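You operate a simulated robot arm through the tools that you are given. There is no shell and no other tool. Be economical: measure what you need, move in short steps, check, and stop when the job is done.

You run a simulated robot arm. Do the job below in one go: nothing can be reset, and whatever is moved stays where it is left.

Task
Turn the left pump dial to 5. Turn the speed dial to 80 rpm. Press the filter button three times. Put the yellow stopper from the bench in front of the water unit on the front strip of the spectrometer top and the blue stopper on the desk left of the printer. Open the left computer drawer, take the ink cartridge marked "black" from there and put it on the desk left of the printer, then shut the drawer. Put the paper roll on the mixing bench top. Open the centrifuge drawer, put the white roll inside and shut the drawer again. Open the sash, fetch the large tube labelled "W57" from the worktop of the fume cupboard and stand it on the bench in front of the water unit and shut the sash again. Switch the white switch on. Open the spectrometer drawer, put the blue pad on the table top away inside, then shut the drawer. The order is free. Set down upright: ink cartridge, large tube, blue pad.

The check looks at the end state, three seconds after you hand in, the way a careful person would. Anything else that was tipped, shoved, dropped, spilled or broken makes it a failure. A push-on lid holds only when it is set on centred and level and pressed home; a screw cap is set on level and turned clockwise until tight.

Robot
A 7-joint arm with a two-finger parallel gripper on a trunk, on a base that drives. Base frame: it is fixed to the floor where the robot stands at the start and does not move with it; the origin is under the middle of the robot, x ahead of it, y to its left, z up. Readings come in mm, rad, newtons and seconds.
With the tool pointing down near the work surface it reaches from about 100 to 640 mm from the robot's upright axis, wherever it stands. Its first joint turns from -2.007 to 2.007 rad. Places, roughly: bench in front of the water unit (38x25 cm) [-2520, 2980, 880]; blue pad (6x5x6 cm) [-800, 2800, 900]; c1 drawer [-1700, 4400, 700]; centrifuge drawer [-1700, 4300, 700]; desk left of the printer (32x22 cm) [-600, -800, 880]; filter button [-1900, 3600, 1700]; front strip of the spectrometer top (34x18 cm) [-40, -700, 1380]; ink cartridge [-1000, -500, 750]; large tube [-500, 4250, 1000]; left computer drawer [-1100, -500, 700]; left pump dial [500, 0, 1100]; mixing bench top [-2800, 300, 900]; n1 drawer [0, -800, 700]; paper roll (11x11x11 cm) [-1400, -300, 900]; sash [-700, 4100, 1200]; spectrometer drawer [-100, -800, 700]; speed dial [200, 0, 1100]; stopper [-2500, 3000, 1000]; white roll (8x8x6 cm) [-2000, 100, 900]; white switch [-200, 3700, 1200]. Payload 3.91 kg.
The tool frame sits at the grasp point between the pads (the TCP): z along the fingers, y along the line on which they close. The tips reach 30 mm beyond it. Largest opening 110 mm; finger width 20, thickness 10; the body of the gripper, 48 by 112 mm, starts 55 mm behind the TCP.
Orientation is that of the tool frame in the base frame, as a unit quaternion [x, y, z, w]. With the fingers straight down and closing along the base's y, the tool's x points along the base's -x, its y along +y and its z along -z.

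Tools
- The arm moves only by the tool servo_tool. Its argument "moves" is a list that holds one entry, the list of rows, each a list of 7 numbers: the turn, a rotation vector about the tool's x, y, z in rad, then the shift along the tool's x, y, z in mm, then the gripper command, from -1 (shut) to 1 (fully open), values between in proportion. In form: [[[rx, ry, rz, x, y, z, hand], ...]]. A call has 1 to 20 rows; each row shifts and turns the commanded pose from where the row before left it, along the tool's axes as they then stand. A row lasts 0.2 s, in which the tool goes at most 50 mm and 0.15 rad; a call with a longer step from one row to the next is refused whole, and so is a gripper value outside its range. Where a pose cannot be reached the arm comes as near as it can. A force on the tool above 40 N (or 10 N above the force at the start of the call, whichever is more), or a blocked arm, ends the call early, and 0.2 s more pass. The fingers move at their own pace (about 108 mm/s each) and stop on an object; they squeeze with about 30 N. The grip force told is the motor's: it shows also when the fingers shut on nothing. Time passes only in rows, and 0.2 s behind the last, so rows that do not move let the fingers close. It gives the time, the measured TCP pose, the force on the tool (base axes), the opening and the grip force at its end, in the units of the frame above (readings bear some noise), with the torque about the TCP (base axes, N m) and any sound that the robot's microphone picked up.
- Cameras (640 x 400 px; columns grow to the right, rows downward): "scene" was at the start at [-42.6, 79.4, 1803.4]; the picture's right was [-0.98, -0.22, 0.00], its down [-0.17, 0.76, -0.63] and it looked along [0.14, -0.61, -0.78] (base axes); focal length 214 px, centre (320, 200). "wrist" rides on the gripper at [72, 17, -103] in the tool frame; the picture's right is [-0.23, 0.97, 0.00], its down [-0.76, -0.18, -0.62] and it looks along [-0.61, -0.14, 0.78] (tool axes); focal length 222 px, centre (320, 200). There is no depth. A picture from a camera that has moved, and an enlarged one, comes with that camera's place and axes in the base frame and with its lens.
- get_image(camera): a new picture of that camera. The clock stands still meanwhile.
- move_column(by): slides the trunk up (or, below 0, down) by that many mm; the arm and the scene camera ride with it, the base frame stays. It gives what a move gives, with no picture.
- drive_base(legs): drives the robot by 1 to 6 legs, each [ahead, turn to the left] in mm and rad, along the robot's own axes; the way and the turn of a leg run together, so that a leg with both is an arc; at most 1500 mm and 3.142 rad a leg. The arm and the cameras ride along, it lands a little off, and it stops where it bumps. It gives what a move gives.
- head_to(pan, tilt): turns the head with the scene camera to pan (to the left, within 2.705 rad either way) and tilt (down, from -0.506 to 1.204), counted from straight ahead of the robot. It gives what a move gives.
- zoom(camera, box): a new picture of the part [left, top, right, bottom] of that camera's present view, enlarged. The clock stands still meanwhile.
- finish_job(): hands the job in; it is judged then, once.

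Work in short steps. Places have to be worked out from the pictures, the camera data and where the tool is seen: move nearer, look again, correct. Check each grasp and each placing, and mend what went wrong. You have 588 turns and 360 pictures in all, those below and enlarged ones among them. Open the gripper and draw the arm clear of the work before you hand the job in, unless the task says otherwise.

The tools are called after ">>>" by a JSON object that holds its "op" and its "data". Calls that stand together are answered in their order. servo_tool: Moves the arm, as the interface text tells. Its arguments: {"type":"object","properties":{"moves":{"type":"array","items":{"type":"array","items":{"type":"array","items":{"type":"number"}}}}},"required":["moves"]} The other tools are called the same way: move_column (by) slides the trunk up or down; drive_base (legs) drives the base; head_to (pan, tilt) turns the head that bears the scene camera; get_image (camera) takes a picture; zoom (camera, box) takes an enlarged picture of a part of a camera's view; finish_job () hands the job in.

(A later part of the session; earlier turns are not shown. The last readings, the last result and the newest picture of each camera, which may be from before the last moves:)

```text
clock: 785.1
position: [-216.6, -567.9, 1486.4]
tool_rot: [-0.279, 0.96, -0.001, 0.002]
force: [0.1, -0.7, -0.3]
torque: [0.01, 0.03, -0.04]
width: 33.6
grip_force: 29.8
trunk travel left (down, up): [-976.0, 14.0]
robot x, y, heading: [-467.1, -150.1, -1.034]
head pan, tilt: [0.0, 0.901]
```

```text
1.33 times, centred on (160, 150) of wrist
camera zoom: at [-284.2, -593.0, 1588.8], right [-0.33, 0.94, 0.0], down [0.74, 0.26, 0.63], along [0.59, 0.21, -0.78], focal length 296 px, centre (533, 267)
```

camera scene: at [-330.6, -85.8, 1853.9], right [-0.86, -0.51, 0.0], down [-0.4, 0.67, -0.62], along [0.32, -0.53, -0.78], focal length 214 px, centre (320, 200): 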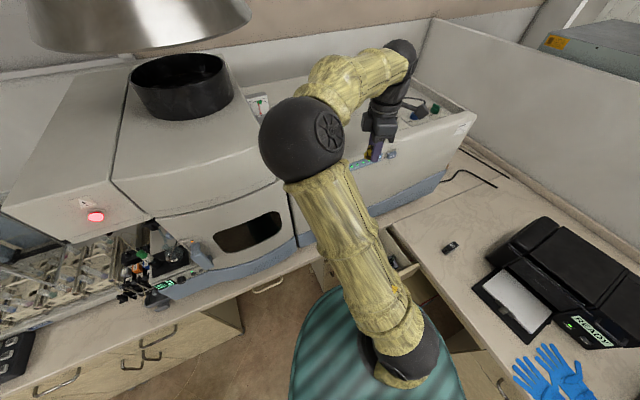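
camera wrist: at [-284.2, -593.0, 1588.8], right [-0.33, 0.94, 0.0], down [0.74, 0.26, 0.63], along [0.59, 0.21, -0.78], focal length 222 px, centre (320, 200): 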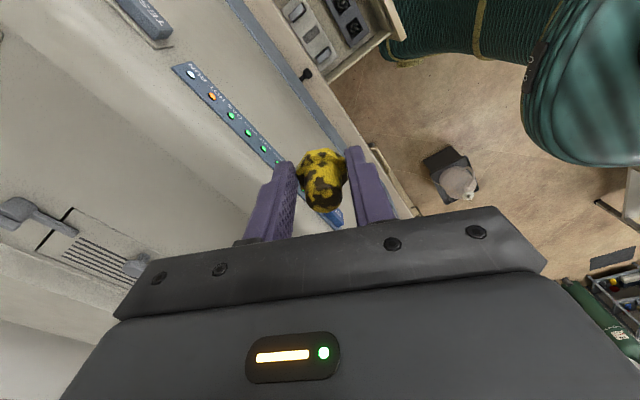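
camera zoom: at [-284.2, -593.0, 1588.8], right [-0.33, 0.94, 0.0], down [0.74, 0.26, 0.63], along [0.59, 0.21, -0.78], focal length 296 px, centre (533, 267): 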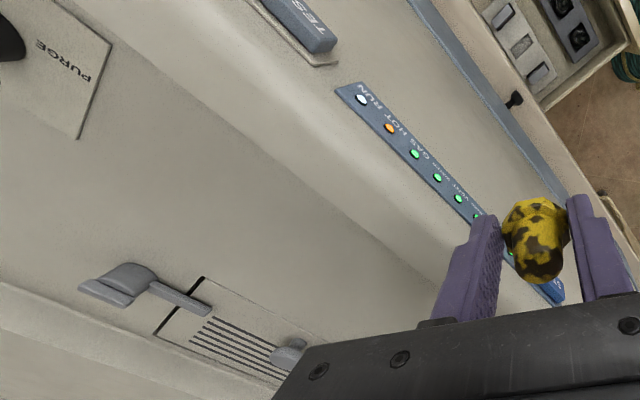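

The front strip is the flat beige zone behind the rounded edge. I drive 135 mm closer, then move the stopper over (-42,-690).

>>> {"op": "drive_base", "data": {"legs": [[135, 0]]}}

>>> {"op": "servo_tool", "data": {"moves": [[[0, 0, 0, -29, -19, 0, -1], [0, 0, 0, -29, -19, 0, -1], [0, 0, 0, -28, -19, 0, -1], [0, 0, 0, 0, 0, 0, -1]]]}}

>>> {"op": "get_image", "data": {"camera": "wrist"}}

>>> {"op": "get_image", "data": {"camera": "scene"}}

```text
clock: 786.5
position: [-145.0, -684.8, 1486.0]
tool_rot: [-0.28, 0.96, 0.0, 0.002]
force: [-0.2, -0.3, -0.6]
torque: [0.04, 0.0, -0.01]
width: 33.8
grip_force: 29.7
trunk travel left (down, up): [-976.0, 14.0]
robot x, y, heading: [-402.8, -264.8, -1.032]
head pan, tilt: [0.0, 0.901]
```

```text
clock: 787.5
position: [-43.8, -686.7, 1487.1]
tool_rot: [-0.28, 0.96, -0.003, 0.002]
force: [-0.2, 0.2, -0.6]
torque: [0.0, -0.05, 0.0]
width: 33.7
grip_force: 29.9
trunk travel left (down, up): [-976.0, 14.0]
robot x, y, heading: [-399.8, -266.2, -1.033]
head pan, tilt: [0.0, 0.901]
```

```text
104 pictures are left
camera wrist: at [-112.8, -711.2, 1588.5], right [-0.33, 0.94, 0.0], down [0.73, 0.26, 0.63], along [0.59, 0.21, -0.78], focal length 222 px, centre (320, 200)
```

wrist: 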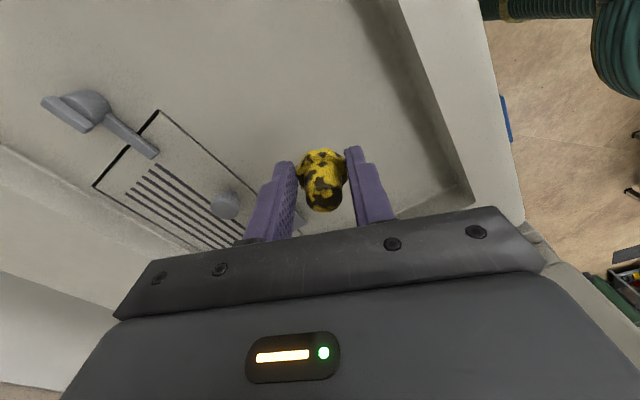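

```text
103 pictures are left
camera scene: at [-262.5, -201.7, 1854.0], right [-0.86, -0.51, 0.0], down [-0.4, 0.67, -0.62], along [0.32, -0.53, -0.78], focal length 214 px, centre (320, 200)
```

scene: 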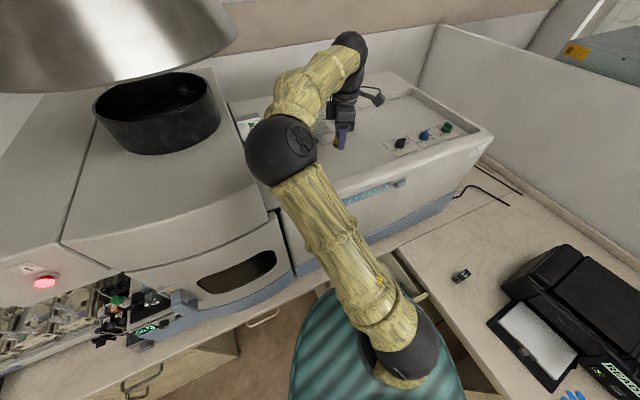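

I'm over the hint centre of the strip, clear of the vent and knobs. Descend to contact.

>>> {"op": "servo_tool", "data": {"moves": [[[0, 0, 0, 0, 0, 25, -1], [0, 0, 0, 0, 0, 20, -1], [0, 0, 0, 0, 0, 8, -1], [0, 0, 0, 0, 0, 5, -1], [0, 0, 0, 0, 0, 4, -1], [0, 0, 0, 0, 0, 0, -1]]]}}

>>> {"op": "get_image", "data": {"camera": "wrist"}}

```text
clock: 788.9
position: [-42.0, -686.7, 1425.8]
tool_rot: [-0.28, 0.96, -0.001, 0.002]
force: [-0.1, 0.0, 0.5]
torque: [0.02, 0.01, 0.02]
width: 33.6
grip_force: 29.7
trunk travel left (down, up): [-976.0, 14.0]
robot x, y, heading: [-398.4, -268.9, -1.03]
head pan, tilt: [0.0, 0.901]
```

```text
102 pictures are left
camera wrist: at [-111.7, -710.6, 1527.0], right [-0.33, 0.94, 0.0], down [0.74, 0.26, 0.63], along [0.59, 0.21, -0.78], focal length 222 px, centre (320, 200)
```

wrist: 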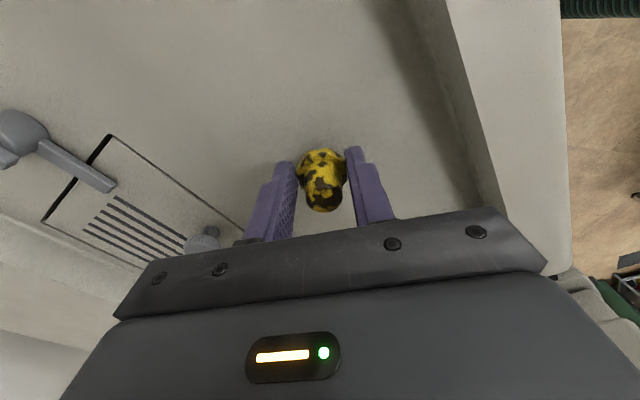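

>>> {"op": "servo_tool", "data": {"moves": [[[0, 0, 0, 0, 0, 5, -1], [0, 0, 0, 0, 0, 4, -1], [0, 0, 0, 0, 0, 4, -1], [0, 0, 0, 0, 0, 4, -1], [0, 0, 0, 0, 0, 4, -1], [0, 0, 0, 0, 0, 4, -1], [0, 0, 0, 0, 0, 0, -1]]]}}

>>> {"op": "get_image", "data": {"camera": "wrist"}}

```text
clock: 790.5
position: [-41.6, -686.4, 1401.6]
tool_rot: [-0.28, 0.96, -0.004, 0.003]
force: [4.4, -4.4, 26.4]
torque: [-0.01, -0.3, -0.04]
width: 34.0
grip_force: 29.9
trunk travel left (down, up): [-976.0, 14.0]
robot x, y, heading: [-401.0, -265.9, -1.029]
head pan, tilt: [0.0, 0.901]
```

```text
101 pictures are left
camera wrist: at [-112.4, -710.1, 1504.9], right [-0.33, 0.94, -0.01], down [0.73, 0.26, 0.63], along [0.59, 0.2, -0.78], focal length 222 px, centre (320, 200)
```

wrist: 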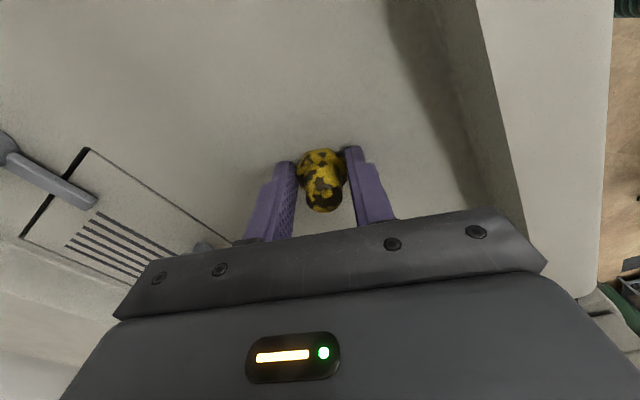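

Contact. Relieve and release, then rise.

>>> {"op": "servo_tool", "data": {"moves": [[[0, 0, 0, 0, 0, -1.5, -1], [0, 0, 0, 0, 0, 0, -0.1], [0, 0, 0, 0, 0, 0, 0], [0, 0, 0, 0, 0, -15, 0], [0, 0, 0, 0, 0, -30, 0], [0, 0, 0, 0, 0, -40, 0], [0, 0, 0, 0, 0, -30, 0]]]}}

>>> {"op": "get_image", "data": {"camera": "wrist"}}

```text
clock: 792.1
position: [-43.1, -686.3, 1516.0]
tool_rot: [-0.28, 0.96, 0.0, 0.002]
force: [0.4, 0.9, -0.1]
torque: [0.0, 0.0, -0.02]
width: 55.1
grip_force: 0.0
trunk travel left (down, up): [-976.0, 14.0]
robot x, y, heading: [-402.2, -267.4, -1.032]
head pan, tilt: [0.0, 0.901]
```

```text
100 pictures are left
camera wrist: at [-112.2, -711.7, 1619.9], right [-0.33, 0.94, 0.0], down [0.73, 0.26, 0.63], along [0.59, 0.21, -0.78], focal length 222 px, centre (320, 200)
```

wrist: 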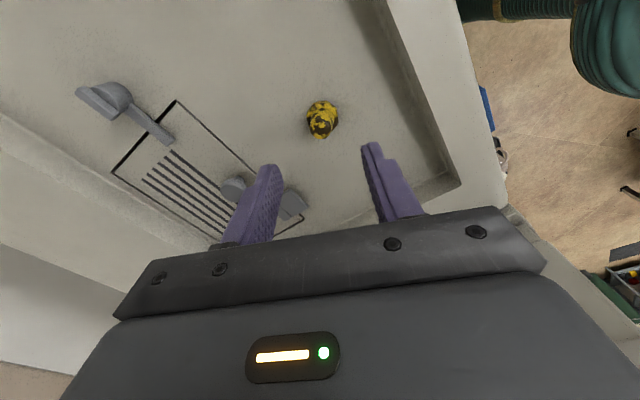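

Yellow stopper is set upright on the strip. Next: shut the sash. I back out and drive round to the fume cupboard.

>>> {"op": "drive_base", "data": {"legs": [[-350, 0], [0, -1.6], [0, -1.572], [1300, 0]]}}

>>> {"op": "drive_base", "data": {"legs": [[1290, 0], [0, -1.081], [1150, 0]]}}

>>> {"op": "head_to", "data": {"pan": 0.1, "tilt": 0.5}}

>>> {"op": "get_image", "data": {"camera": "scene"}}

```text
clock: 813.1
position: [-1564.5, 1607.0, 1516.9]
tool_rot: [0.965, 0.264, -0.002, 0.0]
force: [1.1, -0.4, 0.6]
torque: [0.0, -0.01, 0.01]
width: 54.7
grip_force: 0.1
trunk travel left (down, up): [-976.0, 14.0]
robot x, y, heading: [-1217.3, 1175.1, 2.076]
head pan, tilt: [0.0, 0.901]
```

```text
clock: 831.1
position: [-1016.0, 3774.4, 1517.9]
tool_rot: [0.964, -0.267, -0.001, -0.001]
force: [-0.5, -0.2, 0.0]
torque: [0.0, 0.0, 0.03]
width: 54.9
grip_force: 0.0
trunk travel left (down, up): [-976.0, 14.0]
robot x, y, heading: [-1231.0, 3263.4, 1.011]
head pan, tilt: [0.0, 0.901]
```

```text
clock: 831.9
position: [-1014.6, 3774.9, 1517.3]
tool_rot: [0.964, -0.267, -0.002, -0.001]
force: [-0.4, -0.7, 0.2]
torque: [-0.01, -0.05, 0.02]
width: 55.0
grip_force: 0.0
trunk travel left (down, up): [-976.0, 14.0]
robot x, y, heading: [-1231.5, 3267.8, 1.002]
head pan, tilt: [0.099, 0.499]
```

```text
99 pictures are left
camera scene: at [-1350.4, 3380.8, 1887.7], right [0.89, -0.45, 0.0], down [-0.22, -0.43, -0.88], along [0.4, 0.78, -0.48], focal length 214 px, centre (320, 200)
```

scene: 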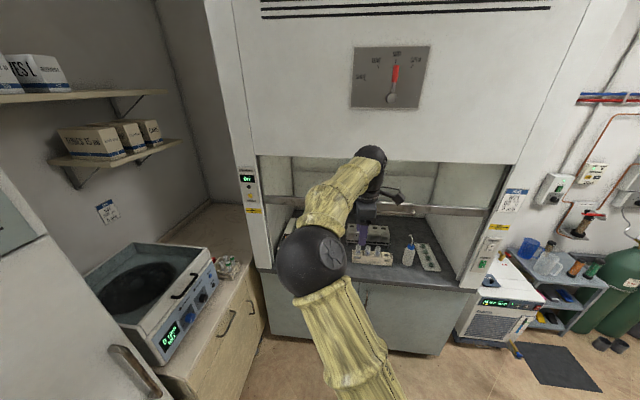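

Aligned with the sash again. I lower the trunk 180 mm, pitch the tool horizontal and centre it on the handle bar.

>>> {"op": "move_column", "data": {"by": -180}}

>>> {"op": "servo_tool", "data": {"moves": [[[0.135, 0, 0, 15, 0, 0, -0.3], [0.135, 0, 0, 15, 0, 0, -0.3], [0.135, 0, 0, 15, 0, 0, -0.3], [0.135, 0, 0, 15, 0, 0, -0.3], [0.135, 0, 0, 15, 0, 0, -0.3], [0.135, 0, 0, 0, 0, 0, -0.3], [0.135, 0, 0, 0, 0, 0, -0.3], [0.135, 0, 0, 0, 0, 0, -0.3], [0.135, 0, 0, 0, 0, 0, -0.3], [0.135, 0, 0, 0, 0, 0, -0.3], [0.135, 0, 0, 0, 0, 0, -0.3], [0.085, 0, 0, 0, -17, 0, -0.3], [0, 0, 0, 0, 0, 0, -0.3]]]}}

>>> {"op": "drive_base", "data": {"legs": [[270, 0]]}}

>>> {"op": "get_image", "data": {"camera": "wrist"}}

```text
clock: 833.9
position: [-1014.4, 3775.0, 1337.1]
tool_rot: [0.963, -0.268, -0.001, -0.002]
force: [0.1, 0.4, 0.1]
torque: [0.04, 0.02, 0.0]
width: 54.9
grip_force: 0.1
trunk travel left (down, up): [-796.0, 194.0]
robot x, y, heading: [-1231.5, 3269.5, 1.004]
head pan, tilt: [0.099, 0.499]
```

```text
clock: 836.7
position: [-950.3, 3737.6, 1355.1]
tool_rot: [-0.68, 0.19, -0.189, 0.682]
force: [-0.6, 1.0, -0.6]
torque: [-0.02, 0.03, 0.01]
width: 38.6
grip_force: 0.1
trunk travel left (down, up): [-796.0, 194.0]
robot x, y, heading: [-1232.0, 3269.5, 1.003]
head pan, tilt: [0.099, 0.499]
```

```text
clock: 838.9
position: [-803.2, 3966.6, 1354.1]
tool_rot: [0.681, -0.191, 0.188, -0.681]
force: [-0.7, 0.0, -0.3]
torque: [0.03, 0.03, -0.06]
width: 38.4
grip_force: 0.0
trunk travel left (down, up): [-796.0, 194.0]
robot x, y, heading: [-1083.4, 3492.9, 0.999]
head pan, tilt: [0.099, 0.499]
```

```text
98 pictures are left
camera wrist: at [-793.0, 3840.5, 1335.7], right [-0.2, 0.12, -0.97], down [-0.97, -0.14, 0.18], along [-0.12, 0.98, 0.14], focal length 222 px, centre (320, 200)
```

wrist: 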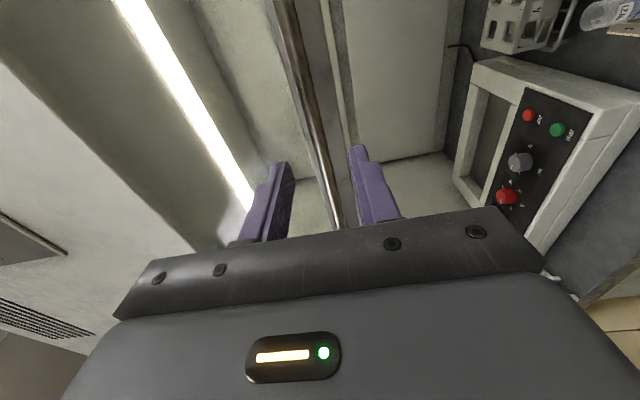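

>>> {"op": "servo_tool", "data": {"moves": [[[0, 0, 0, 0, -4, 25, -0.3], [0, 0, 0, 0, 0, 25, -0.3], [0, 0, 0, 0, 0, 25, -0.3], [0, 0, 0, 0, 0, 17, -0.3], [0, 0, 0, 0, 0, 0, -1], [0, 0, 0, 0, 0, 0, -1], [0, 0, 0, 0, 0, 0, -1], [0, 0, 0, 0, 0, 0, -1]]]}}

```text
clock: 840.7
position: [-756.9, 4044.2, 1356.9]
tool_rot: [-0.681, 0.191, -0.188, 0.681]
force: [0.8, 0.6, -4.0]
torque: [-0.2, -0.19, -0.68]
width: 13.7
grip_force: 44.8
trunk travel left (down, up): [-796.0, 194.0]
robot x, y, heading: [-1087.4, 3495.0, 1.0]
head pan, tilt: [0.099, 0.499]
```

Bar gripped (13.7 mm). Lower the sash with the trunk by 410 mm in two steps.

>>> {"op": "move_column", "data": {"by": -300}}

>>> {"op": "move_column", "data": {"by": -105}}

>>> {"op": "servo_tool", "data": {"moves": [[[0, 0, 0, 0, 3, 0, -1], [0, 0, 0, 0, 3, 0, -1], [0, 0, 0, 0, 3, 0, -1], [0, 0, 0, 0, 3, 0, -1], [0, 0, 0, 0, 0, 0, -1]]]}}

>>> {"op": "get_image", "data": {"camera": "scene"}}

```text
clock: 843.7
position: [-756.7, 4044.3, 1056.7]
tool_rot: [0.681, -0.191, 0.188, -0.681]
force: [6.7, 4.4, 1.0]
torque: [-0.04, -0.2, 0.37]
width: 13.6
grip_force: 44.6
trunk travel left (down, up): [-496.0, 494.0]
robot x, y, heading: [-1086.9, 3495.0, 1.0]
head pan, tilt: [0.099, 0.499]
```

```text
clock: 845.1
position: [-756.7, 4044.4, 951.3]
tool_rot: [0.683, -0.191, 0.188, -0.68]
force: [6.0, 2.5, -2.1]
torque: [-0.02, -0.21, 0.49]
width: 13.9
grip_force: 45.3
trunk travel left (down, up): [-391.0, 599.0]
robot x, y, heading: [-1084.5, 3493.0, 0.999]
head pan, tilt: [0.099, 0.499]
```

```text
clock: 846.3
position: [-755.1, 4044.4, 941.0]
tool_rot: [-0.681, 0.19, -0.188, 0.682]
force: [7.5, 7.8, 4.7]
torque: [-0.12, -0.23, 0.05]
width: 13.6
grip_force: 44.8
trunk travel left (down, up): [-391.0, 599.0]
robot x, y, heading: [-1081.5, 3495.6, 1.002]
head pan, tilt: [0.099, 0.499]
```

```text
97 pictures are left
camera scene: at [-1203.5, 3609.4, 1302.8], right [0.89, -0.45, 0.0], down [-0.22, -0.43, -0.88], along [0.4, 0.78, -0.48], focal length 214 px, centre (320, 200)
```

scene: 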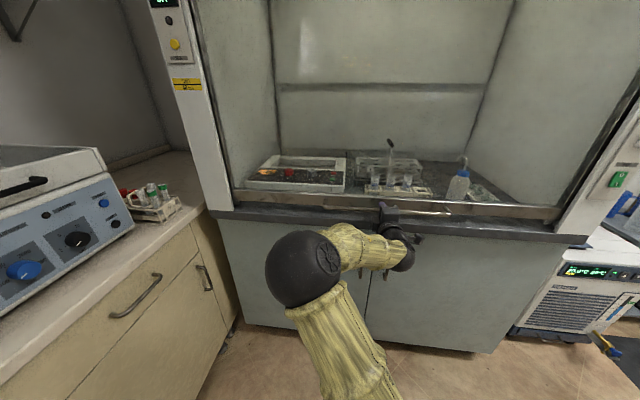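

>>> {"op": "servo_tool", "data": {"moves": [[[0, 0, 0, 0, 3, 0, -1], [0, 0, 0, 0, 3, 0, -1], [0, 0, 0, 0, 0, 0, -1]]]}}

>>> {"op": "zoom", "data": {"camera": "scene", "box": [220, 150, 460, 260]}}

```text
clock: 847.1
position: [-756.4, 4045.1, 934.3]
tool_rot: [0.681, -0.191, 0.188, -0.681]
force: [8.4, 7.0, 2.3]
torque: [-0.14, -0.19, 0.66]
width: 13.5
grip_force: 45.5
trunk travel left (down, up): [-391.0, 599.0]
robot x, y, heading: [-1087.5, 3490.5, 1.001]
head pan, tilt: [0.099, 0.499]
```

```text
2.67 times, centred on (340, 205) of scene
camera zoom: at [-1203.4, 3609.3, 1302.8], right [0.89, -0.45, 0.0], down [-0.22, -0.43, -0.88], along [0.4, 0.78, -0.48], focal length 572 px, centre (267, 187)
```

zoom: 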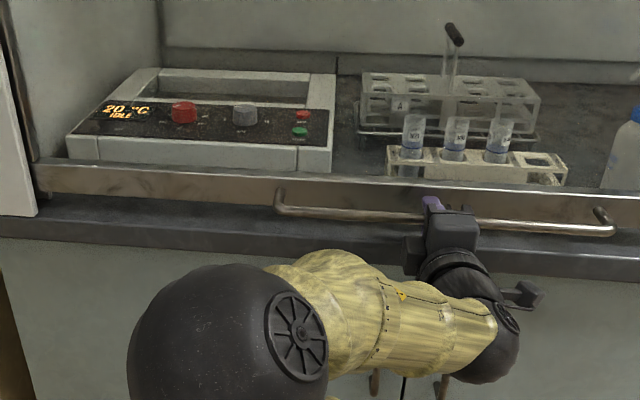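

The sash can still go lower; I continue until it bottoms out.

>>> {"op": "servo_tool", "data": {"moves": [[[0, 0, 0, 0, 4, 0, -1], [0, 0, 0, 0, 4, 0, -1], [0, 0, 0, 0, 4, 0, -1], [0, 0, 0, 0, 4, 0, -1], [0, 0, 0, 0, 4, 0, -1], [0, 0, 0, 0, 0, 0, -1]]]}}

```text
clock: 848.2
position: [-756.0, 4045.1, 924.2]
tool_rot: [-0.675, 0.188, -0.19, 0.688]
force: [-2.7, -1.7, 7.0]
torque: [-0.2, -0.26, -0.25]
width: 13.7
grip_force: 44.8
trunk travel left (down, up): [-391.0, 599.0]
robot x, y, heading: [-1086.8, 3493.9, 1.001]
head pan, tilt: [0.099, 0.499]
stopped in row 5: the force on the tool passed its limit at 44 N (the readings are from after the stop); the commanded pose is now the measured one
```

>>> {"op": "servo_tool", "data": {"moves": [[[0, 0, 0, 0, -1, 0, -0.3], [0, 0, 0, 0, 0, 0, -0.3], [0, 0, 0, 0, 0, 0, -0.3]]]}}

>>> {"op": "drive_base", "data": {"legs": [[-250, 0]]}}

>>> {"op": "zoom", "data": {"camera": "scene", "box": [200, 130, 460, 260]}}

```text
clock: 849.0
position: [-754.6, 4043.8, 923.7]
tool_rot: [-0.675, 0.189, -0.189, 0.688]
force: [-0.8, -1.2, 0.4]
torque: [0.0, 0.01, -0.01]
width: 38.8
grip_force: 0.0
trunk travel left (down, up): [-391.0, 599.0]
robot x, y, heading: [-1083.8, 3495.6, 0.997]
head pan, tilt: [0.099, 0.499]
```

```text
clock: 851.0
position: [-890.3, 3834.9, 923.9]
tool_rot: [-0.676, 0.189, -0.188, 0.687]
force: [1.0, -0.7, -0.1]
torque: [-0.02, 0.0, -0.02]
width: 38.8
grip_force: 0.0
trunk travel left (down, up): [-391.0, 599.0]
robot x, y, heading: [-1218.6, 3283.4, 1.0]
head pan, tilt: [0.099, 0.499]
```

```text
2.46 times, centred on (330, 195) of scene
camera zoom: at [-1339.0, 3398.7, 1302.8], right [0.89, -0.45, 0.0], down [-0.22, -0.43, -0.88], along [0.4, 0.78, -0.48], focal length 528 px, centre (295, 212)
```

zoom: 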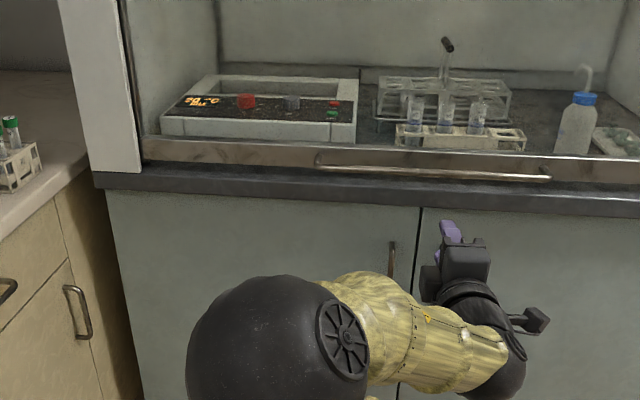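

Sash is fully down on the worktop. Now the blue pad: raise, pitch the tool down, and turn toward the table corner.

>>> {"op": "move_column", "data": {"by": 230}}

>>> {"op": "servo_tool", "data": {"moves": [[[-0.135, 0, 0, 0, 0, 0, 0.6], [-0.135, 0, 0, 0, 0, 0, 0.6], [-0.135, 0, 0, 0, 0, 0, 0.6], [-0.135, 0, 0, 0, 0, 0, 0.6], [-0.135, 0, 0, 0, 0, 0, 0.6], [-0.135, 0, 0, 0, 0, 0, 0.6], [-0.135, 0, 0, 0, 0, 0, 0.6], [-0.135, 0, 0, 0, 0, 0, 0.6], [-0.135, 0, 0, 0, 0, 0, 0.6], [-0.135, 0, 0, 0, 0, 0, 0.6], [-0.135, 0, 0, 0, 0, 0, 0.6], [-0.105, 0, 0, 0, 0, 0, 0.6], [0, 0, 0, -20, 30, 0, 0.6], [0, 0, 0, -20, 30, 0, 0.6]]]}}

>>> {"op": "drive_base", "data": {"legs": [[0, -1.887], [60, 0]]}}

>>> {"op": "get_image", "data": {"camera": "wrist"}}

```text
clock: 853.5
position: [-890.4, 3834.6, 1152.4]
tool_rot: [-0.675, 0.189, -0.189, 0.687]
force: [-0.1, 0.3, 0.7]
torque: [0.06, -0.02, 0.02]
width: 38.6
grip_force: 0.0
trunk travel left (down, up): [-621.0, 369.0]
robot x, y, heading: [-1220.5, 3287.5, 1.001]
head pan, tilt: [0.099, 0.499]
```

```text
clock: 856.5
position: [-960.8, 3807.5, 1145.6]
tool_rot: [0.966, -0.253, 0.003, -0.06]
force: [0.4, -0.1, 0.3]
torque: [-0.01, 0.0, -0.01]
width: 88.2
grip_force: 0.0
out of reach, approached as far as the arm can: row 5, 6
trunk travel left (down, up): [-621.0, 369.0]
robot x, y, heading: [-1219.8, 3283.5, 1.001]
head pan, tilt: [0.099, 0.499]
```

```text
clock: 864.1
position: [-769.5, 2830.6, 1145.1]
tool_rot: [-0.361, 0.931, -0.05, 0.034]
force: [-0.6, 0.8, 1.2]
torque: [0.0, -0.02, -0.03]
width: 88.0
grip_force: 0.0
trunk travel left (down, up): [-621.0, 369.0]
robot x, y, heading: [-1182.0, 3236.9, -0.882]
head pan, tilt: [0.099, 0.499]
```

```text
94 pictures are left
camera wrist: at [-843.3, 2801.2, 1244.4], right [-0.48, 0.87, -0.11], down [0.62, 0.43, 0.66], along [0.62, 0.25, -0.74], focal length 222 px, centre (320, 200)
```

wrist: 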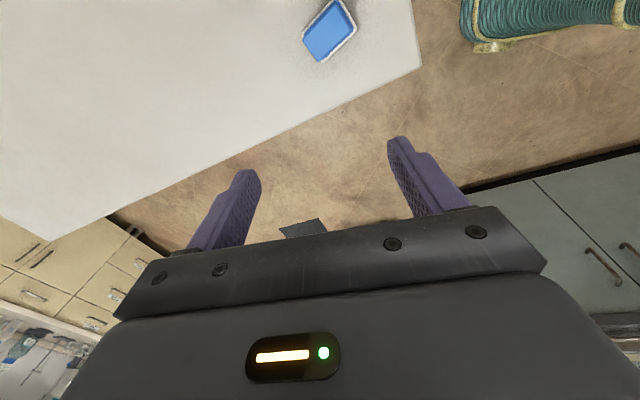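

Pad ≈(-813,2790); its narrow sides face ≈75°. I rotate the tool by 1.0 rad to match, level it and move above.

>>> {"op": "servo_tool", "data": {"moves": [[[-0.117, 0.027, 0, 0, 0, 0, 0.3], [0, 0, 0.145, 0, 0, 0, 0.3], [0, 0, 0.145, 0, 0, 0, 0.3], [0, 0, 0.145, 0, 0, 0, 0.3], [0, 0, 0.145, 0, 0, 0, 0.3], [0, 0, 0.145, 0, 0, 0, 0.3], [0, 0, 0.145, 0, 0, 0, 0.3], [0, 0, 0.13, 0, 0, 0, 0.3], [0, 0, 0, 16, -25, 0, 0.3], [0, 0, 0, 15.5, -25.5, 0, 0.3], [0, 0, 0, 0, 0, 30, 0.3], [0, 0, 0, 0, 0, 30, 0.3], [0, 0, 0, 0, 0, 0, 0.3]]]}}

>>> {"op": "get_image", "data": {"camera": "wrist"}}

```text
clock: 866.9
position: [-813.0, 2788.7, 1084.5]
tool_rot: [0.131, 0.991, 0.001, 0.0]
force: [-0.3, 0.0, 0.4]
torque: [0.01, -0.02, 0.0]
width: 71.4
grip_force: 0.1
trunk travel left (down, up): [-621.0, 369.0]
robot x, y, heading: [-1182.8, 3238.7, -0.885]
head pan, tilt: [0.099, 0.499]
```

```text
93 pictures are left
camera wrist: at [-877.0, 2824.5, 1187.8], right [0.47, 0.88, 0.0], down [0.69, -0.37, 0.62], along [0.55, -0.29, -0.78], focal length 222 px, centre (320, 200)
```

wrist: 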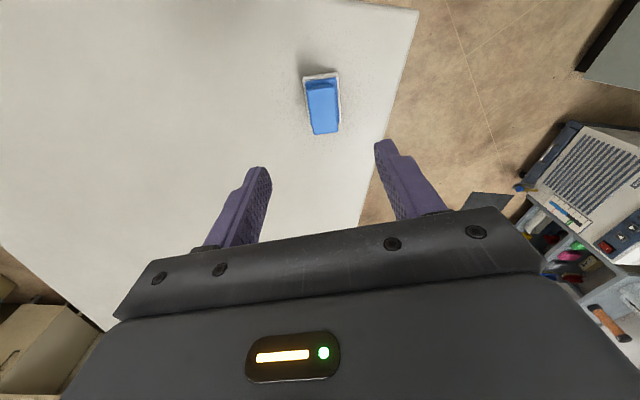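

Aligned; small yaw correction (+0.1) and descend.

>>> {"op": "servo_tool", "data": {"moves": [[[0, 0, 0.1, 1, 2, 30, 0], [0, 0, 0, 0, 0, 35, 0], [0, 0, 0, 0, 0, 35, 0], [0, 0, 0, 0, 0, 0, 0]]]}}

>>> {"op": "get_image", "data": {"camera": "wrist"}}

```text
clock: 867.9
position: [-812.3, 2790.0, 984.9]
tool_rot: [0.18, 0.984, 0.001, 0.0]
force: [-0.4, -0.6, 0.1]
torque: [0.03, -0.03, 0.02]
width: 55.0
grip_force: 0.1
trunk travel left (down, up): [-621.0, 369.0]
robot x, y, heading: [-1180.9, 3243.9, -0.887]
head pan, tilt: [0.099, 0.499]
```

```text
92 pictures are left
camera wrist: at [-873.4, 2832.9, 1088.0], right [0.56, 0.83, 0.0], down [0.65, -0.44, 0.62], along [0.52, -0.35, -0.78], focal length 222 px, centre (320, 200)
```

wrist: 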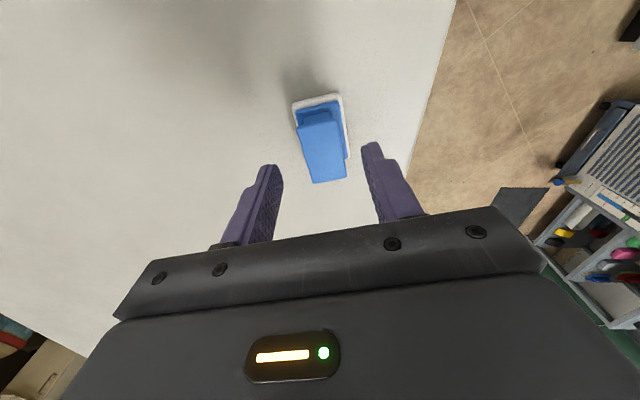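

>>> {"op": "servo_tool", "data": {"moves": [[[0, 0, 0, 3, 1, 25, 0], [0, 0, 0, 0, 0, 23, 0], [0, 0, 0, 0, 0, 0, 0], [0, 0, 0, 0, 0, 0, -1], [0, 0, 0, 0, 0, 0, -1], [0, 0, 0, 0, 0, 0, -1]]]}}

>>> {"op": "get_image", "data": {"camera": "wrist"}}

```text
clock: 869.3
position: [-814.8, 2793.2, 937.3]
tool_rot: [0.18, 0.984, 0.0, 0.001]
force: [0.4, -0.8, 0.3]
torque: [-0.07, -0.02, 0.01]
width: 29.5
grip_force: 30.1
trunk travel left (down, up): [-621.0, 369.0]
robot x, y, heading: [-1182.2, 3239.3, -0.886]
head pan, tilt: [0.099, 0.499]
```

```text
91 pictures are left
camera wrist: at [-875.9, 2834.5, 1039.9], right [0.56, 0.83, 0.0], down [0.65, -0.44, 0.62], along [0.52, -0.35, -0.78], focal length 222 px, centre (320, 200)
```

wrist: 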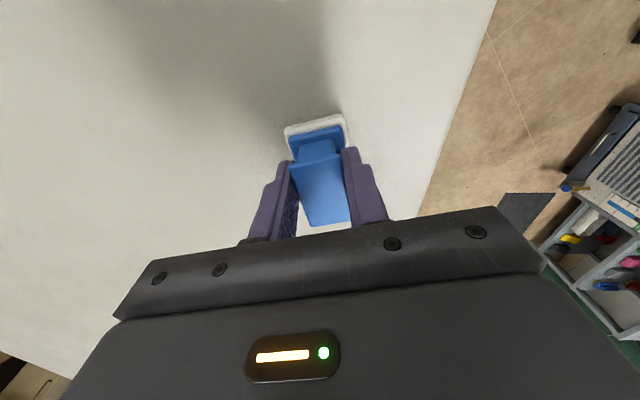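

Pad gripped by its handle (29.5 mm). I lift, then drive in stages back to the spectrometer drawer.

>>> {"op": "servo_tool", "data": {"moves": [[[0, 0, 0, 0, 0, -10, -1], [0, 0, 0, 0, 0, -30, -1], [0, 0, 0, 0, 0, -40, -1], [0, 0, 0, 0, 0, -40, -1], [0, 0, 0, 0, 0, -40, -1], [0, 0, 0, 0, 0, -40, -1], [0, 0, 0, 0, 0, 0, -1]]]}}

>>> {"op": "drive_base", "data": {"legs": [[0, -1.313], [1222, 0]]}}

>>> {"op": "drive_base", "data": {"legs": [[0, 1.072], [1100, 0], [1100, 0]]}}

>>> {"op": "get_image", "data": {"camera": "wrist"}}

```text
clock: 870.9
position: [-817.2, 2793.7, 1139.5]
tool_rot: [0.179, 0.984, -0.001, 0.001]
force: [0.0, -0.7, 0.0]
torque: [0.01, 0.01, 0.01]
width: 29.4
grip_force: 29.4
trunk travel left (down, up): [-621.0, 369.0]
robot x, y, heading: [-1184.6, 3235.4, -0.884]
head pan, tilt: [0.099, 0.499]
```

```text
clock: 882.8
position: [-2234.2, 1791.1, 1139.0]
tool_rot: [0.743, 0.669, -0.001, 0.001]
force: [0.5, -0.2, -0.9]
torque: [-0.01, -0.01, -0.01]
width: 29.3
grip_force: 30.3
trunk travel left (down, up): [-621.0, 369.0]
robot x, y, heading: [-1898.8, 2261.6, -2.198]
head pan, tilt: [0.099, 0.499]
```

```text
clock: 899.4
position: [-701.0, -248.6, 1138.0]
tool_rot: [0.298, 0.955, 0.0, 0.001]
force: [-0.5, -0.4, -1.1]
torque: [-0.01, 0.01, -0.02]
width: 29.3
grip_force: 30.2
trunk travel left (down, up): [-621.0, 369.0]
robot x, y, heading: [-950.6, 277.1, -1.126]
head pan, tilt: [0.099, 0.499]
```

```text
90 pictures are left
camera wrist: at [-749.7, -191.8, 1240.8], right [0.74, 0.67, 0.0], down [0.52, -0.58, 0.62], along [0.42, -0.46, -0.78], focal length 222 px, centre (320, 200)
```

wrist: 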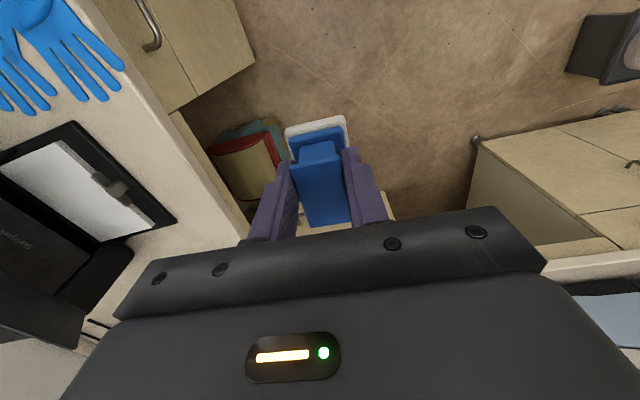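

Pad is held well. Retract a bit, align the tool yaw, and drive to the stance in front of the open drawer.

>>> {"op": "servo_tool", "data": {"moves": [[[0, 0, 0, 35, 20, 0, -1], [0, 0, 0, 35, 20, 0, -1], [0, 0, 0, 35, 20, 0, -1], [0, 0, 0.13, 0, 0, 0, -1], [0, 0, 0.13, 0, 0, 0, -1], [0, 0, 0.13, 0, 0, 0, -1], [0, 0, 0.13, 0, 0, 0, -1]]]}}

>>> {"op": "drive_base", "data": {"legs": [[500, 0], [0, 0.562]]}}

>>> {"op": "get_image", "data": {"camera": "wrist"}}

>>> {"op": "head_to", "data": {"pan": -0.3, "tilt": 0.9}}

>>> {"op": "get_image", "data": {"camera": "scene"}}

```text
clock: 901.0
position: [-754.3, -138.0, 1138.2]
tool_rot: [0.535, 0.845, 0.001, 0.001]
force: [-0.1, -0.1, -0.6]
torque: [-0.01, -0.02, -0.03]
width: 29.1
grip_force: 29.9
trunk travel left (down, up): [-621.0, 369.0]
robot x, y, heading: [-947.6, 271.7, -1.131]
head pan, tilt: [0.099, 0.499]
```

```text
clock: 906.5
position: [-352.7, -421.7, 1138.9]
tool_rot: [0.28, 0.96, 0.0, 0.001]
force: [-0.5, -0.8, -0.5]
torque: [-0.01, 0.0, 0.02]
width: 29.2
grip_force: 30.4
trunk travel left (down, up): [-621.0, 369.0]
robot x, y, heading: [-736.0, -178.5, -0.572]
head pan, tilt: [0.099, 0.499]
```

```text
89 pictures are left
camera wrist: at [-403.0, -367.8, 1241.1], right [0.72, 0.7, 0.0], down [0.54, -0.56, 0.62], along [0.44, -0.45, -0.78], focal length 222 px, centre (320, 200)
```

wrist: 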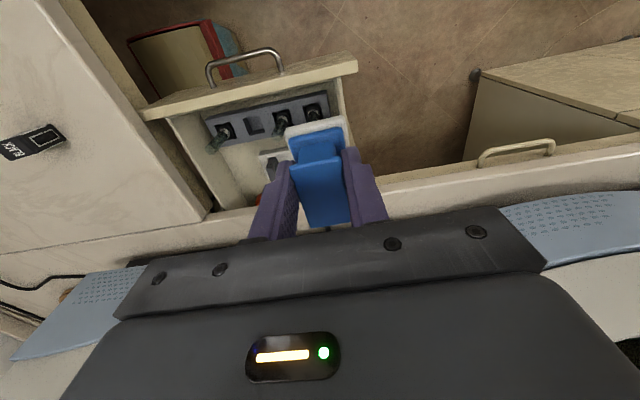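

```text
clock: 907.4
position: [-352.7, -421.2, 1137.7]
tool_rot: [0.281, 0.96, 0.0, 0.001]
force: [0.1, 0.1, -0.1]
torque: [-0.02, 0.01, 0.01]
width: 29.2
grip_force: 29.6
trunk travel left (down, up): [-621.0, 369.0]
robot x, y, heading: [-737.1, -176.9, -0.576]
head pan, tilt: [-0.3, 0.901]
```

```text
88 pictures are left
camera scene: at [-656.0, -71.3, 1499.0], right [-0.76, -0.64, 0.0], down [-0.51, 0.6, -0.62], along [0.4, -0.48, -0.78], focal length 214 px, centre (320, 200)
```

scene: 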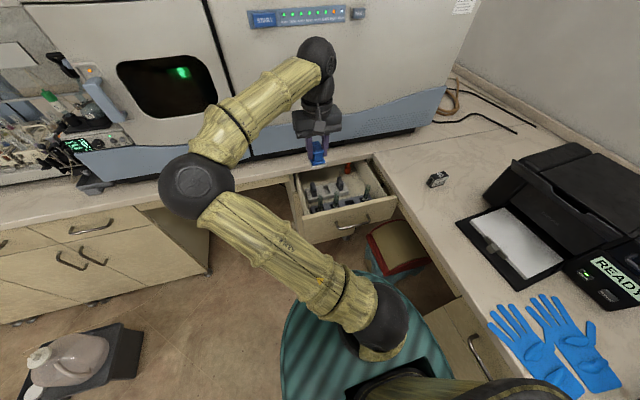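

>>> {"op": "zoom", "data": {"camera": "scene", "box": [280, 140, 420, 240]}}

>>> {"op": "zoom", "data": {"camera": "wrist", "box": [140, 50, 360, 230]}}

```text
4.00 times, centred on (350, 190) of scene
camera zoom: at [-656.0, -71.3, 1499.0], right [-0.76, -0.64, 0.0], down [-0.51, 0.6, -0.62], along [0.4, -0.48, -0.78], focal length 858 px, centre (200, 240)
```

zoom: 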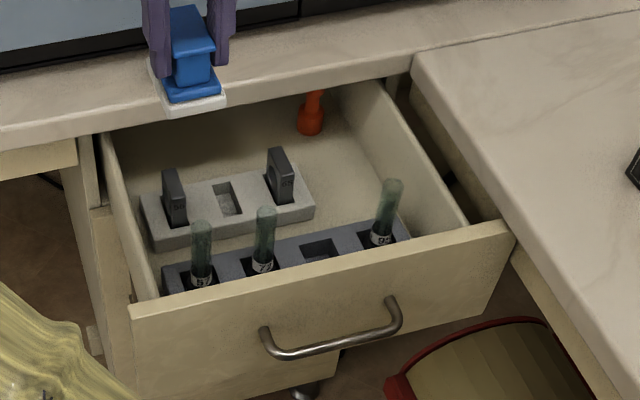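

```text
2.22 times, centred on (250, 140) of wrist
camera zoom: at [-403.0, -367.8, 1241.1], right [0.72, 0.7, 0.0], down [0.54, -0.56, 0.62], along [0.44, -0.45, -0.78], focal length 494 px, centre (476, 333)
```

zoom: 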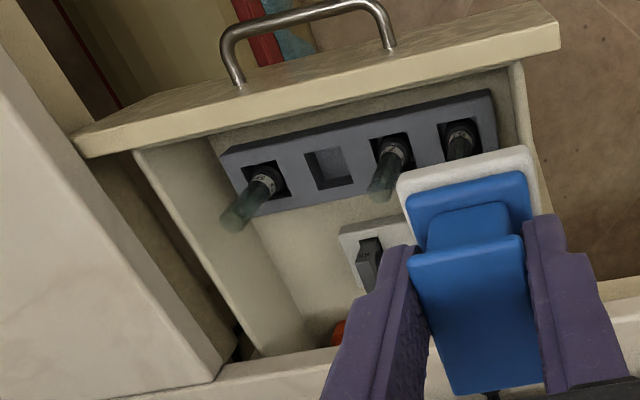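

Free spot found: n≈78, m≈-795 (right part, behind the rear edge of the front rack). I drive 100 mm closer and move over it.

>>> {"op": "drive_base", "data": {"legs": [[100, 0]]}}

>>> {"op": "servo_tool", "data": {"moves": [[[0, 0, 0, -8, -36, 0, -1], [0, 0, 0, -8, -36, 0, -1], [0, 0, 0, -8, -36, 0, -1], [0, 0, 0, -8, -36, 0, -1], [0, 0, 0, -8, -36, 0, -1], [0, 0, 0, -8, -36, 0, -1], [0, 0, 0, -4, -33, 0, -1], [0, 0, 0, 0, 0, 0, -1]]]}}

>>> {"op": "get_image", "data": {"camera": "wrist"}}

>>> {"op": "get_image", "data": {"camera": "scene"}}

```text
clock: 908.6
position: [-266.8, -476.4, 1138.6]
tool_rot: [0.28, 0.96, 0.0, 0.0]
force: [0.5, -0.8, -1.1]
torque: [0.0, 0.01, -0.01]
width: 29.4
grip_force: 30.2
trunk travel left (down, up): [-621.0, 369.0]
robot x, y, heading: [-653.1, -227.5, -0.568]
head pan, tilt: [-0.3, 0.901]
```

```text
clock: 910.4
position: [-357.2, -713.2, 1138.0]
tool_rot: [0.28, 0.96, 0.0, 0.0]
force: [-0.7, 0.3, -1.1]
torque: [-0.01, 0.0, 0.0]
width: 29.0
grip_force: 30.3
trunk travel left (down, up): [-621.0, 369.0]
robot x, y, heading: [-653.4, -227.4, -0.571]
head pan, tilt: [-0.3, 0.901]
```

```text
85 pictures are left
camera wrist: at [-408.1, -660.4, 1241.0], right [0.72, 0.7, 0.0], down [0.55, -0.56, 0.62], along [0.44, -0.45, -0.78], focal length 222 px, centre (320, 200)
```

wrist: 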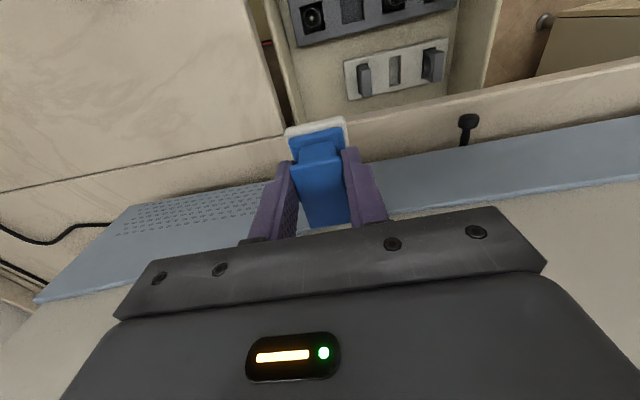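

```text
84 pictures are left
camera scene: at [-571.3, -125.9, 1498.9], right [-0.76, -0.64, 0.0], down [-0.51, 0.6, -0.62], along [0.4, -0.47, -0.78], focal length 214 px, centre (320, 200)
```

scene: 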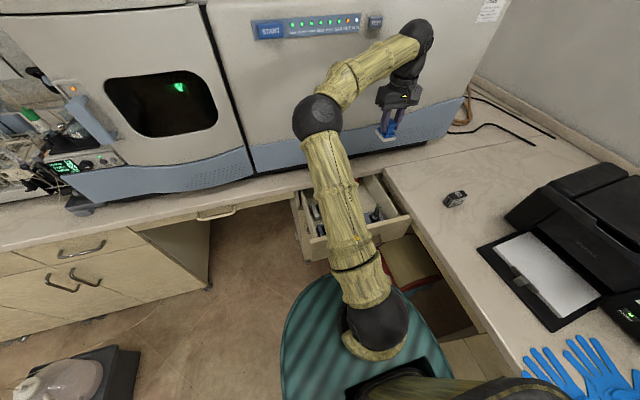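

The drop point has ~15–25 mm margin on all sides. Lower with the trunk.

>>> {"op": "move_column", "data": {"by": -280}}

>>> {"op": "get_image", "data": {"camera": "wrist"}}

```text
clock: 913.3
position: [-357.1, -712.5, 858.1]
tool_rot: [0.281, 0.96, 0.0, 0.001]
force: [0.0, -0.4, -1.0]
torque: [-0.02, -0.01, -0.01]
width: 29.3
grip_force: 29.7
trunk travel left (down, up): [-341.0, 649.0]
robot x, y, heading: [-652.7, -227.4, -0.572]
head pan, tilt: [-0.3, 0.901]
```

```text
83 pictures are left
camera wrist: at [-408.2, -660.0, 961.1], right [0.72, 0.7, 0.0], down [0.54, -0.56, 0.62], along [0.44, -0.45, -0.78], focal length 222 px, centre (320, 200)
```

wrist: 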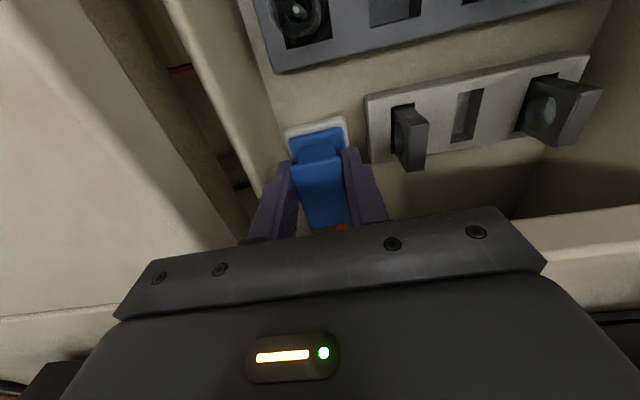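

>>> {"op": "servo_tool", "data": {"moves": [[[0, 0, 0, 0, 0, 30, -1], [0, 0, 0, 0, 0, 30, -1], [0, 0, 0, 0, 0, 22, -1], [0, 0, 0, 0, 0, 8, -1], [0, 0, 0, 0, 0, 0, -1]]]}}

>>> {"op": "get_image", "data": {"camera": "wrist"}}

```text
clock: 914.5
position: [-356.9, -713.0, 768.1]
tool_rot: [0.282, 0.96, 0.0, 0.001]
force: [-0.1, 0.1, -0.4]
torque: [0.01, -0.01, 0.0]
width: 29.3
grip_force: 29.7
trunk travel left (down, up): [-341.0, 649.0]
robot x, y, heading: [-654.5, -229.2, -0.573]
head pan, tilt: [-0.3, 0.901]
```

```text
82 pictures are left
camera wrist: at [-408.5, -659.8, 870.9], right [0.72, 0.7, 0.0], down [0.55, -0.56, 0.62], along [0.44, -0.45, -0.78], focal length 222 px, centre (320, 200)
```

wrist: 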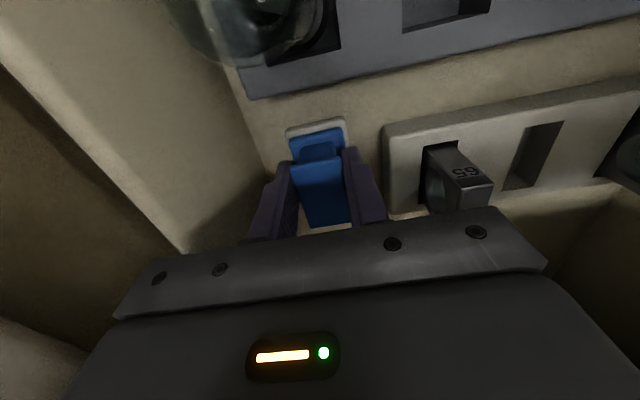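

Clear on all sides. Last millimetres to contact.

>>> {"op": "servo_tool", "data": {"moves": [[[0, 0, 0, 0, 0, 5, -1], [0, 0, 0, 0, 0, 4, -1], [0, 0, 0, 0, 0, 4, -1], [0, 0, 0, 0, 0, 3, -1], [0, 0, 0, 0, 0, 0, -1]]]}}

```text
clock: 915.7
position: [-357.9, -712.8, 754.6]
tool_rot: [0.28, 0.96, -0.002, 0.003]
force: [1.2, -2.6, 31.8]
torque: [-0.02, 0.13, 0.05]
width: 29.9
grip_force: 29.9
trunk travel left (down, up): [-341.0, 649.0]
robot x, y, heading: [-650.9, -227.6, -0.571]
head pan, tilt: [-0.3, 0.901]
```

Contact (32 N, no moment). Relieve, release and rise.

>>> {"op": "servo_tool", "data": {"moves": [[[0, 0, 0, 0, 0, -2, -1], [0, 0, 0, 0, 0, 0, -0.25], [0, 0, 0, 0, 0, 0, -0.25], [0, 0, 0, 0, 0, -20, -0.25], [0, 0, 0, 0, 0, -35, -0.25], [0, 0, 0, 0, 0, -40, -0.25], [0, 0, 0, 0, 0, -40, -0.25]]]}}

>>> {"op": "get_image", "data": {"camera": "wrist"}}

```text
clock: 917.3
position: [-356.8, -712.8, 889.6]
tool_rot: [0.281, 0.96, 0.001, 0.0]
force: [0.9, -0.2, -0.2]
torque: [0.01, 0.01, -0.01]
width: 41.4
grip_force: 0.1
trunk travel left (down, up): [-341.0, 649.0]
robot x, y, heading: [-653.3, -229.6, -0.569]
head pan, tilt: [-0.3, 0.901]
```

```text
81 pictures are left
camera wrist: at [-407.6, -659.4, 992.4], right [0.72, 0.7, 0.0], down [0.55, -0.56, 0.62], along [0.43, -0.45, -0.78], focal length 222 px, centre (320, 200)
```

wrist: 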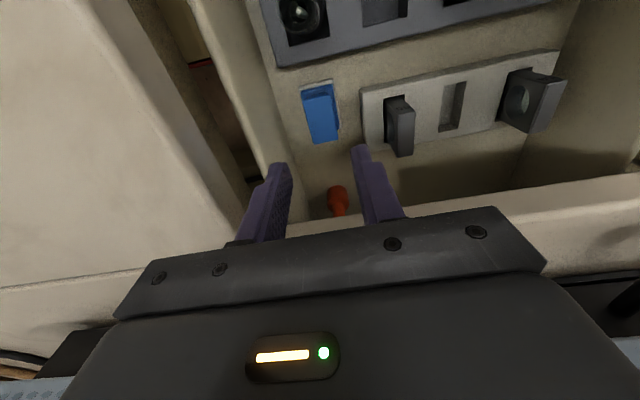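

Pad stands upright in the drawer. Now shut it: raise, retract, back off, pitch the closed gripper horizontal at z≈808.

>>> {"op": "servo_tool", "data": {"moves": [[[0, 0, 0, 0, 0, -40, -1], [0, 0, 0, 0, 0, -40, -1], [0, 0, 0, 20, 25, -20, -1], [0, 0, 0, 30, 25, 0, -1], [0, 0, 0, 30, 25, 0, -1], [0, 0, 0, 30, 25, 0, -1]]]}}

>>> {"op": "drive_base", "data": {"legs": [[-250, 0]]}}

>>> {"op": "servo_tool", "data": {"moves": [[[0, -0.135, 0, 0, 0, 0, -1], [0, -0.135, 0, 0, 0, 0, -1], [0, -0.135, 0, 0, 0, 0, -1], [0, -0.135, 0, 0, 0, 0, -1], [0, -0.135, 0, 0, 0, 0, -1], [0, -0.135, 0, 0, 0, 0, -1], [0, -0.135, 0, 0, 0, 0, -1], [0, -0.135, 0, 0, 0, 0, -1], [0, -0.135, 0, 0, 0, 0, -1], [0, -0.135, 0, 0, 0, 0, -1], [0, -0.135, 0, 0, 0, 0, -1], [0, -0.085, 0, 0, 0, 0, -1], [0, 0, 0, 0, 0, 0, -1]]]}}

>>> {"op": "get_image", "data": {"camera": "scene"}}

```text
clock: 918.7
position: [-396.4, -568.4, 989.5]
tool_rot: [0.28, 0.96, 0.001, 0.0]
force: [0.2, 0.1, -0.4]
torque: [0.01, -0.03, 0.01]
width: 0.0
grip_force: 30.6
trunk travel left (down, up): [-341.0, 649.0]
robot x, y, heading: [-653.5, -231.2, -0.573]
head pan, tilt: [-0.3, 0.901]
```

```text
clock: 920.7
position: [-608.5, -434.7, 991.6]
tool_rot: [0.282, 0.959, 0.0, 0.001]
force: [-0.1, -0.7, -0.3]
torque: [-0.01, 0.0, -0.02]
width: 0.0
grip_force: 30.4
trunk travel left (down, up): [-341.0, 649.0]
robot x, y, heading: [-866.8, -95.6, -0.573]
head pan, tilt: [-0.3, 0.901]
```

```text
clock: 923.5
position: [-610.5, -434.4, 989.2]
tool_rot: [0.199, 0.679, -0.199, 0.679]
force: [-0.1, -1.3, 0.5]
torque: [-0.02, -0.04, 0.01]
width: 0.2
grip_force: 30.3
trunk travel left (down, up): [-341.0, 649.0]
robot x, y, heading: [-864.0, -94.0, -0.569]
head pan, tilt: [-0.3, 0.901]
```

```text
80 pictures are left
camera scene: at [-782.6, 10.0, 1218.9], right [-0.77, -0.64, 0.0], down [-0.5, 0.6, -0.62], along [0.4, -0.48, -0.78], focal length 214 px, centre (320, 200)
```

scene: 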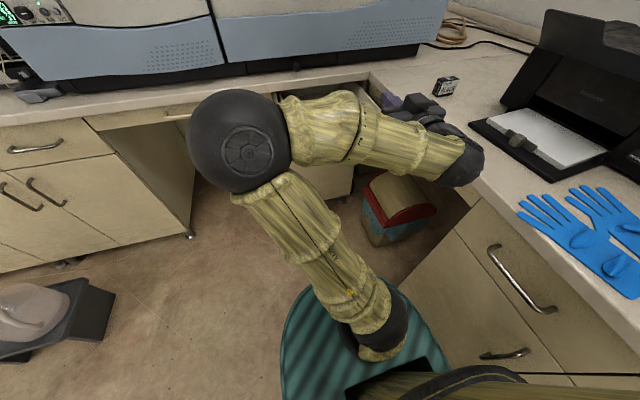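

Laterally centred on the drawer (m≈-694). Lower to z≈808 and push by driving forward.

>>> {"op": "move_column", "data": {"by": -181}}

>>> {"op": "drive_base", "data": {"legs": [[300, 0]]}}

>>> {"op": "drive_base", "data": {"legs": [[90, 0]]}}

>>> {"op": "get_image", "data": {"camera": "scene"}}

```text
clock: 925.5
position: [-608.2, -433.9, 810.2]
tool_rot: [0.199, 0.679, -0.199, 0.678]
force: [-0.1, 1.3, -0.6]
torque: [-0.02, 0.01, 0.03]
width: 0.0
grip_force: 30.4
trunk travel left (down, up): [-160.0, 830.0]
robot x, y, heading: [-862.2, -94.9, -0.571]
head pan, tilt: [-0.3, 0.901]
```

```text
clock: 927.8
position: [-358.0, -596.0, 809.6]
tool_rot: [0.2, 0.679, -0.199, 0.678]
force: [-0.2, 0.2, 0.1]
torque: [0.0, 0.02, 0.01]
width: 0.0
grip_force: 29.3
trunk travel left (down, up): [-160.0, 830.0]
robot x, y, heading: [-613.5, -256.9, -0.57]
head pan, tilt: [-0.3, 0.901]
```

```text
clock: 929.0
position: [-281.8, -644.9, 809.8]
tool_rot: [0.199, 0.679, -0.198, 0.678]
force: [-0.4, 1.2, 0.2]
torque: [-0.02, 0.0, -0.01]
width: 0.0
grip_force: 30.3
trunk travel left (down, up): [-160.0, 830.0]
robot x, y, heading: [-538.9, -299.3, -0.569]
head pan, tilt: [-0.3, 0.901]
```

```text
79 pictures are left
camera scene: at [-455.6, -200.5, 1037.9], right [-0.77, -0.64, 0.0], down [-0.5, 0.6, -0.62], along [0.4, -0.48, -0.78], focal length 214 px, centre (320, 200)
```

scene: 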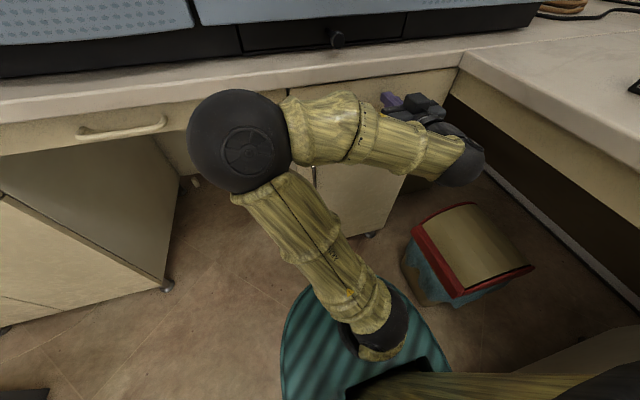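

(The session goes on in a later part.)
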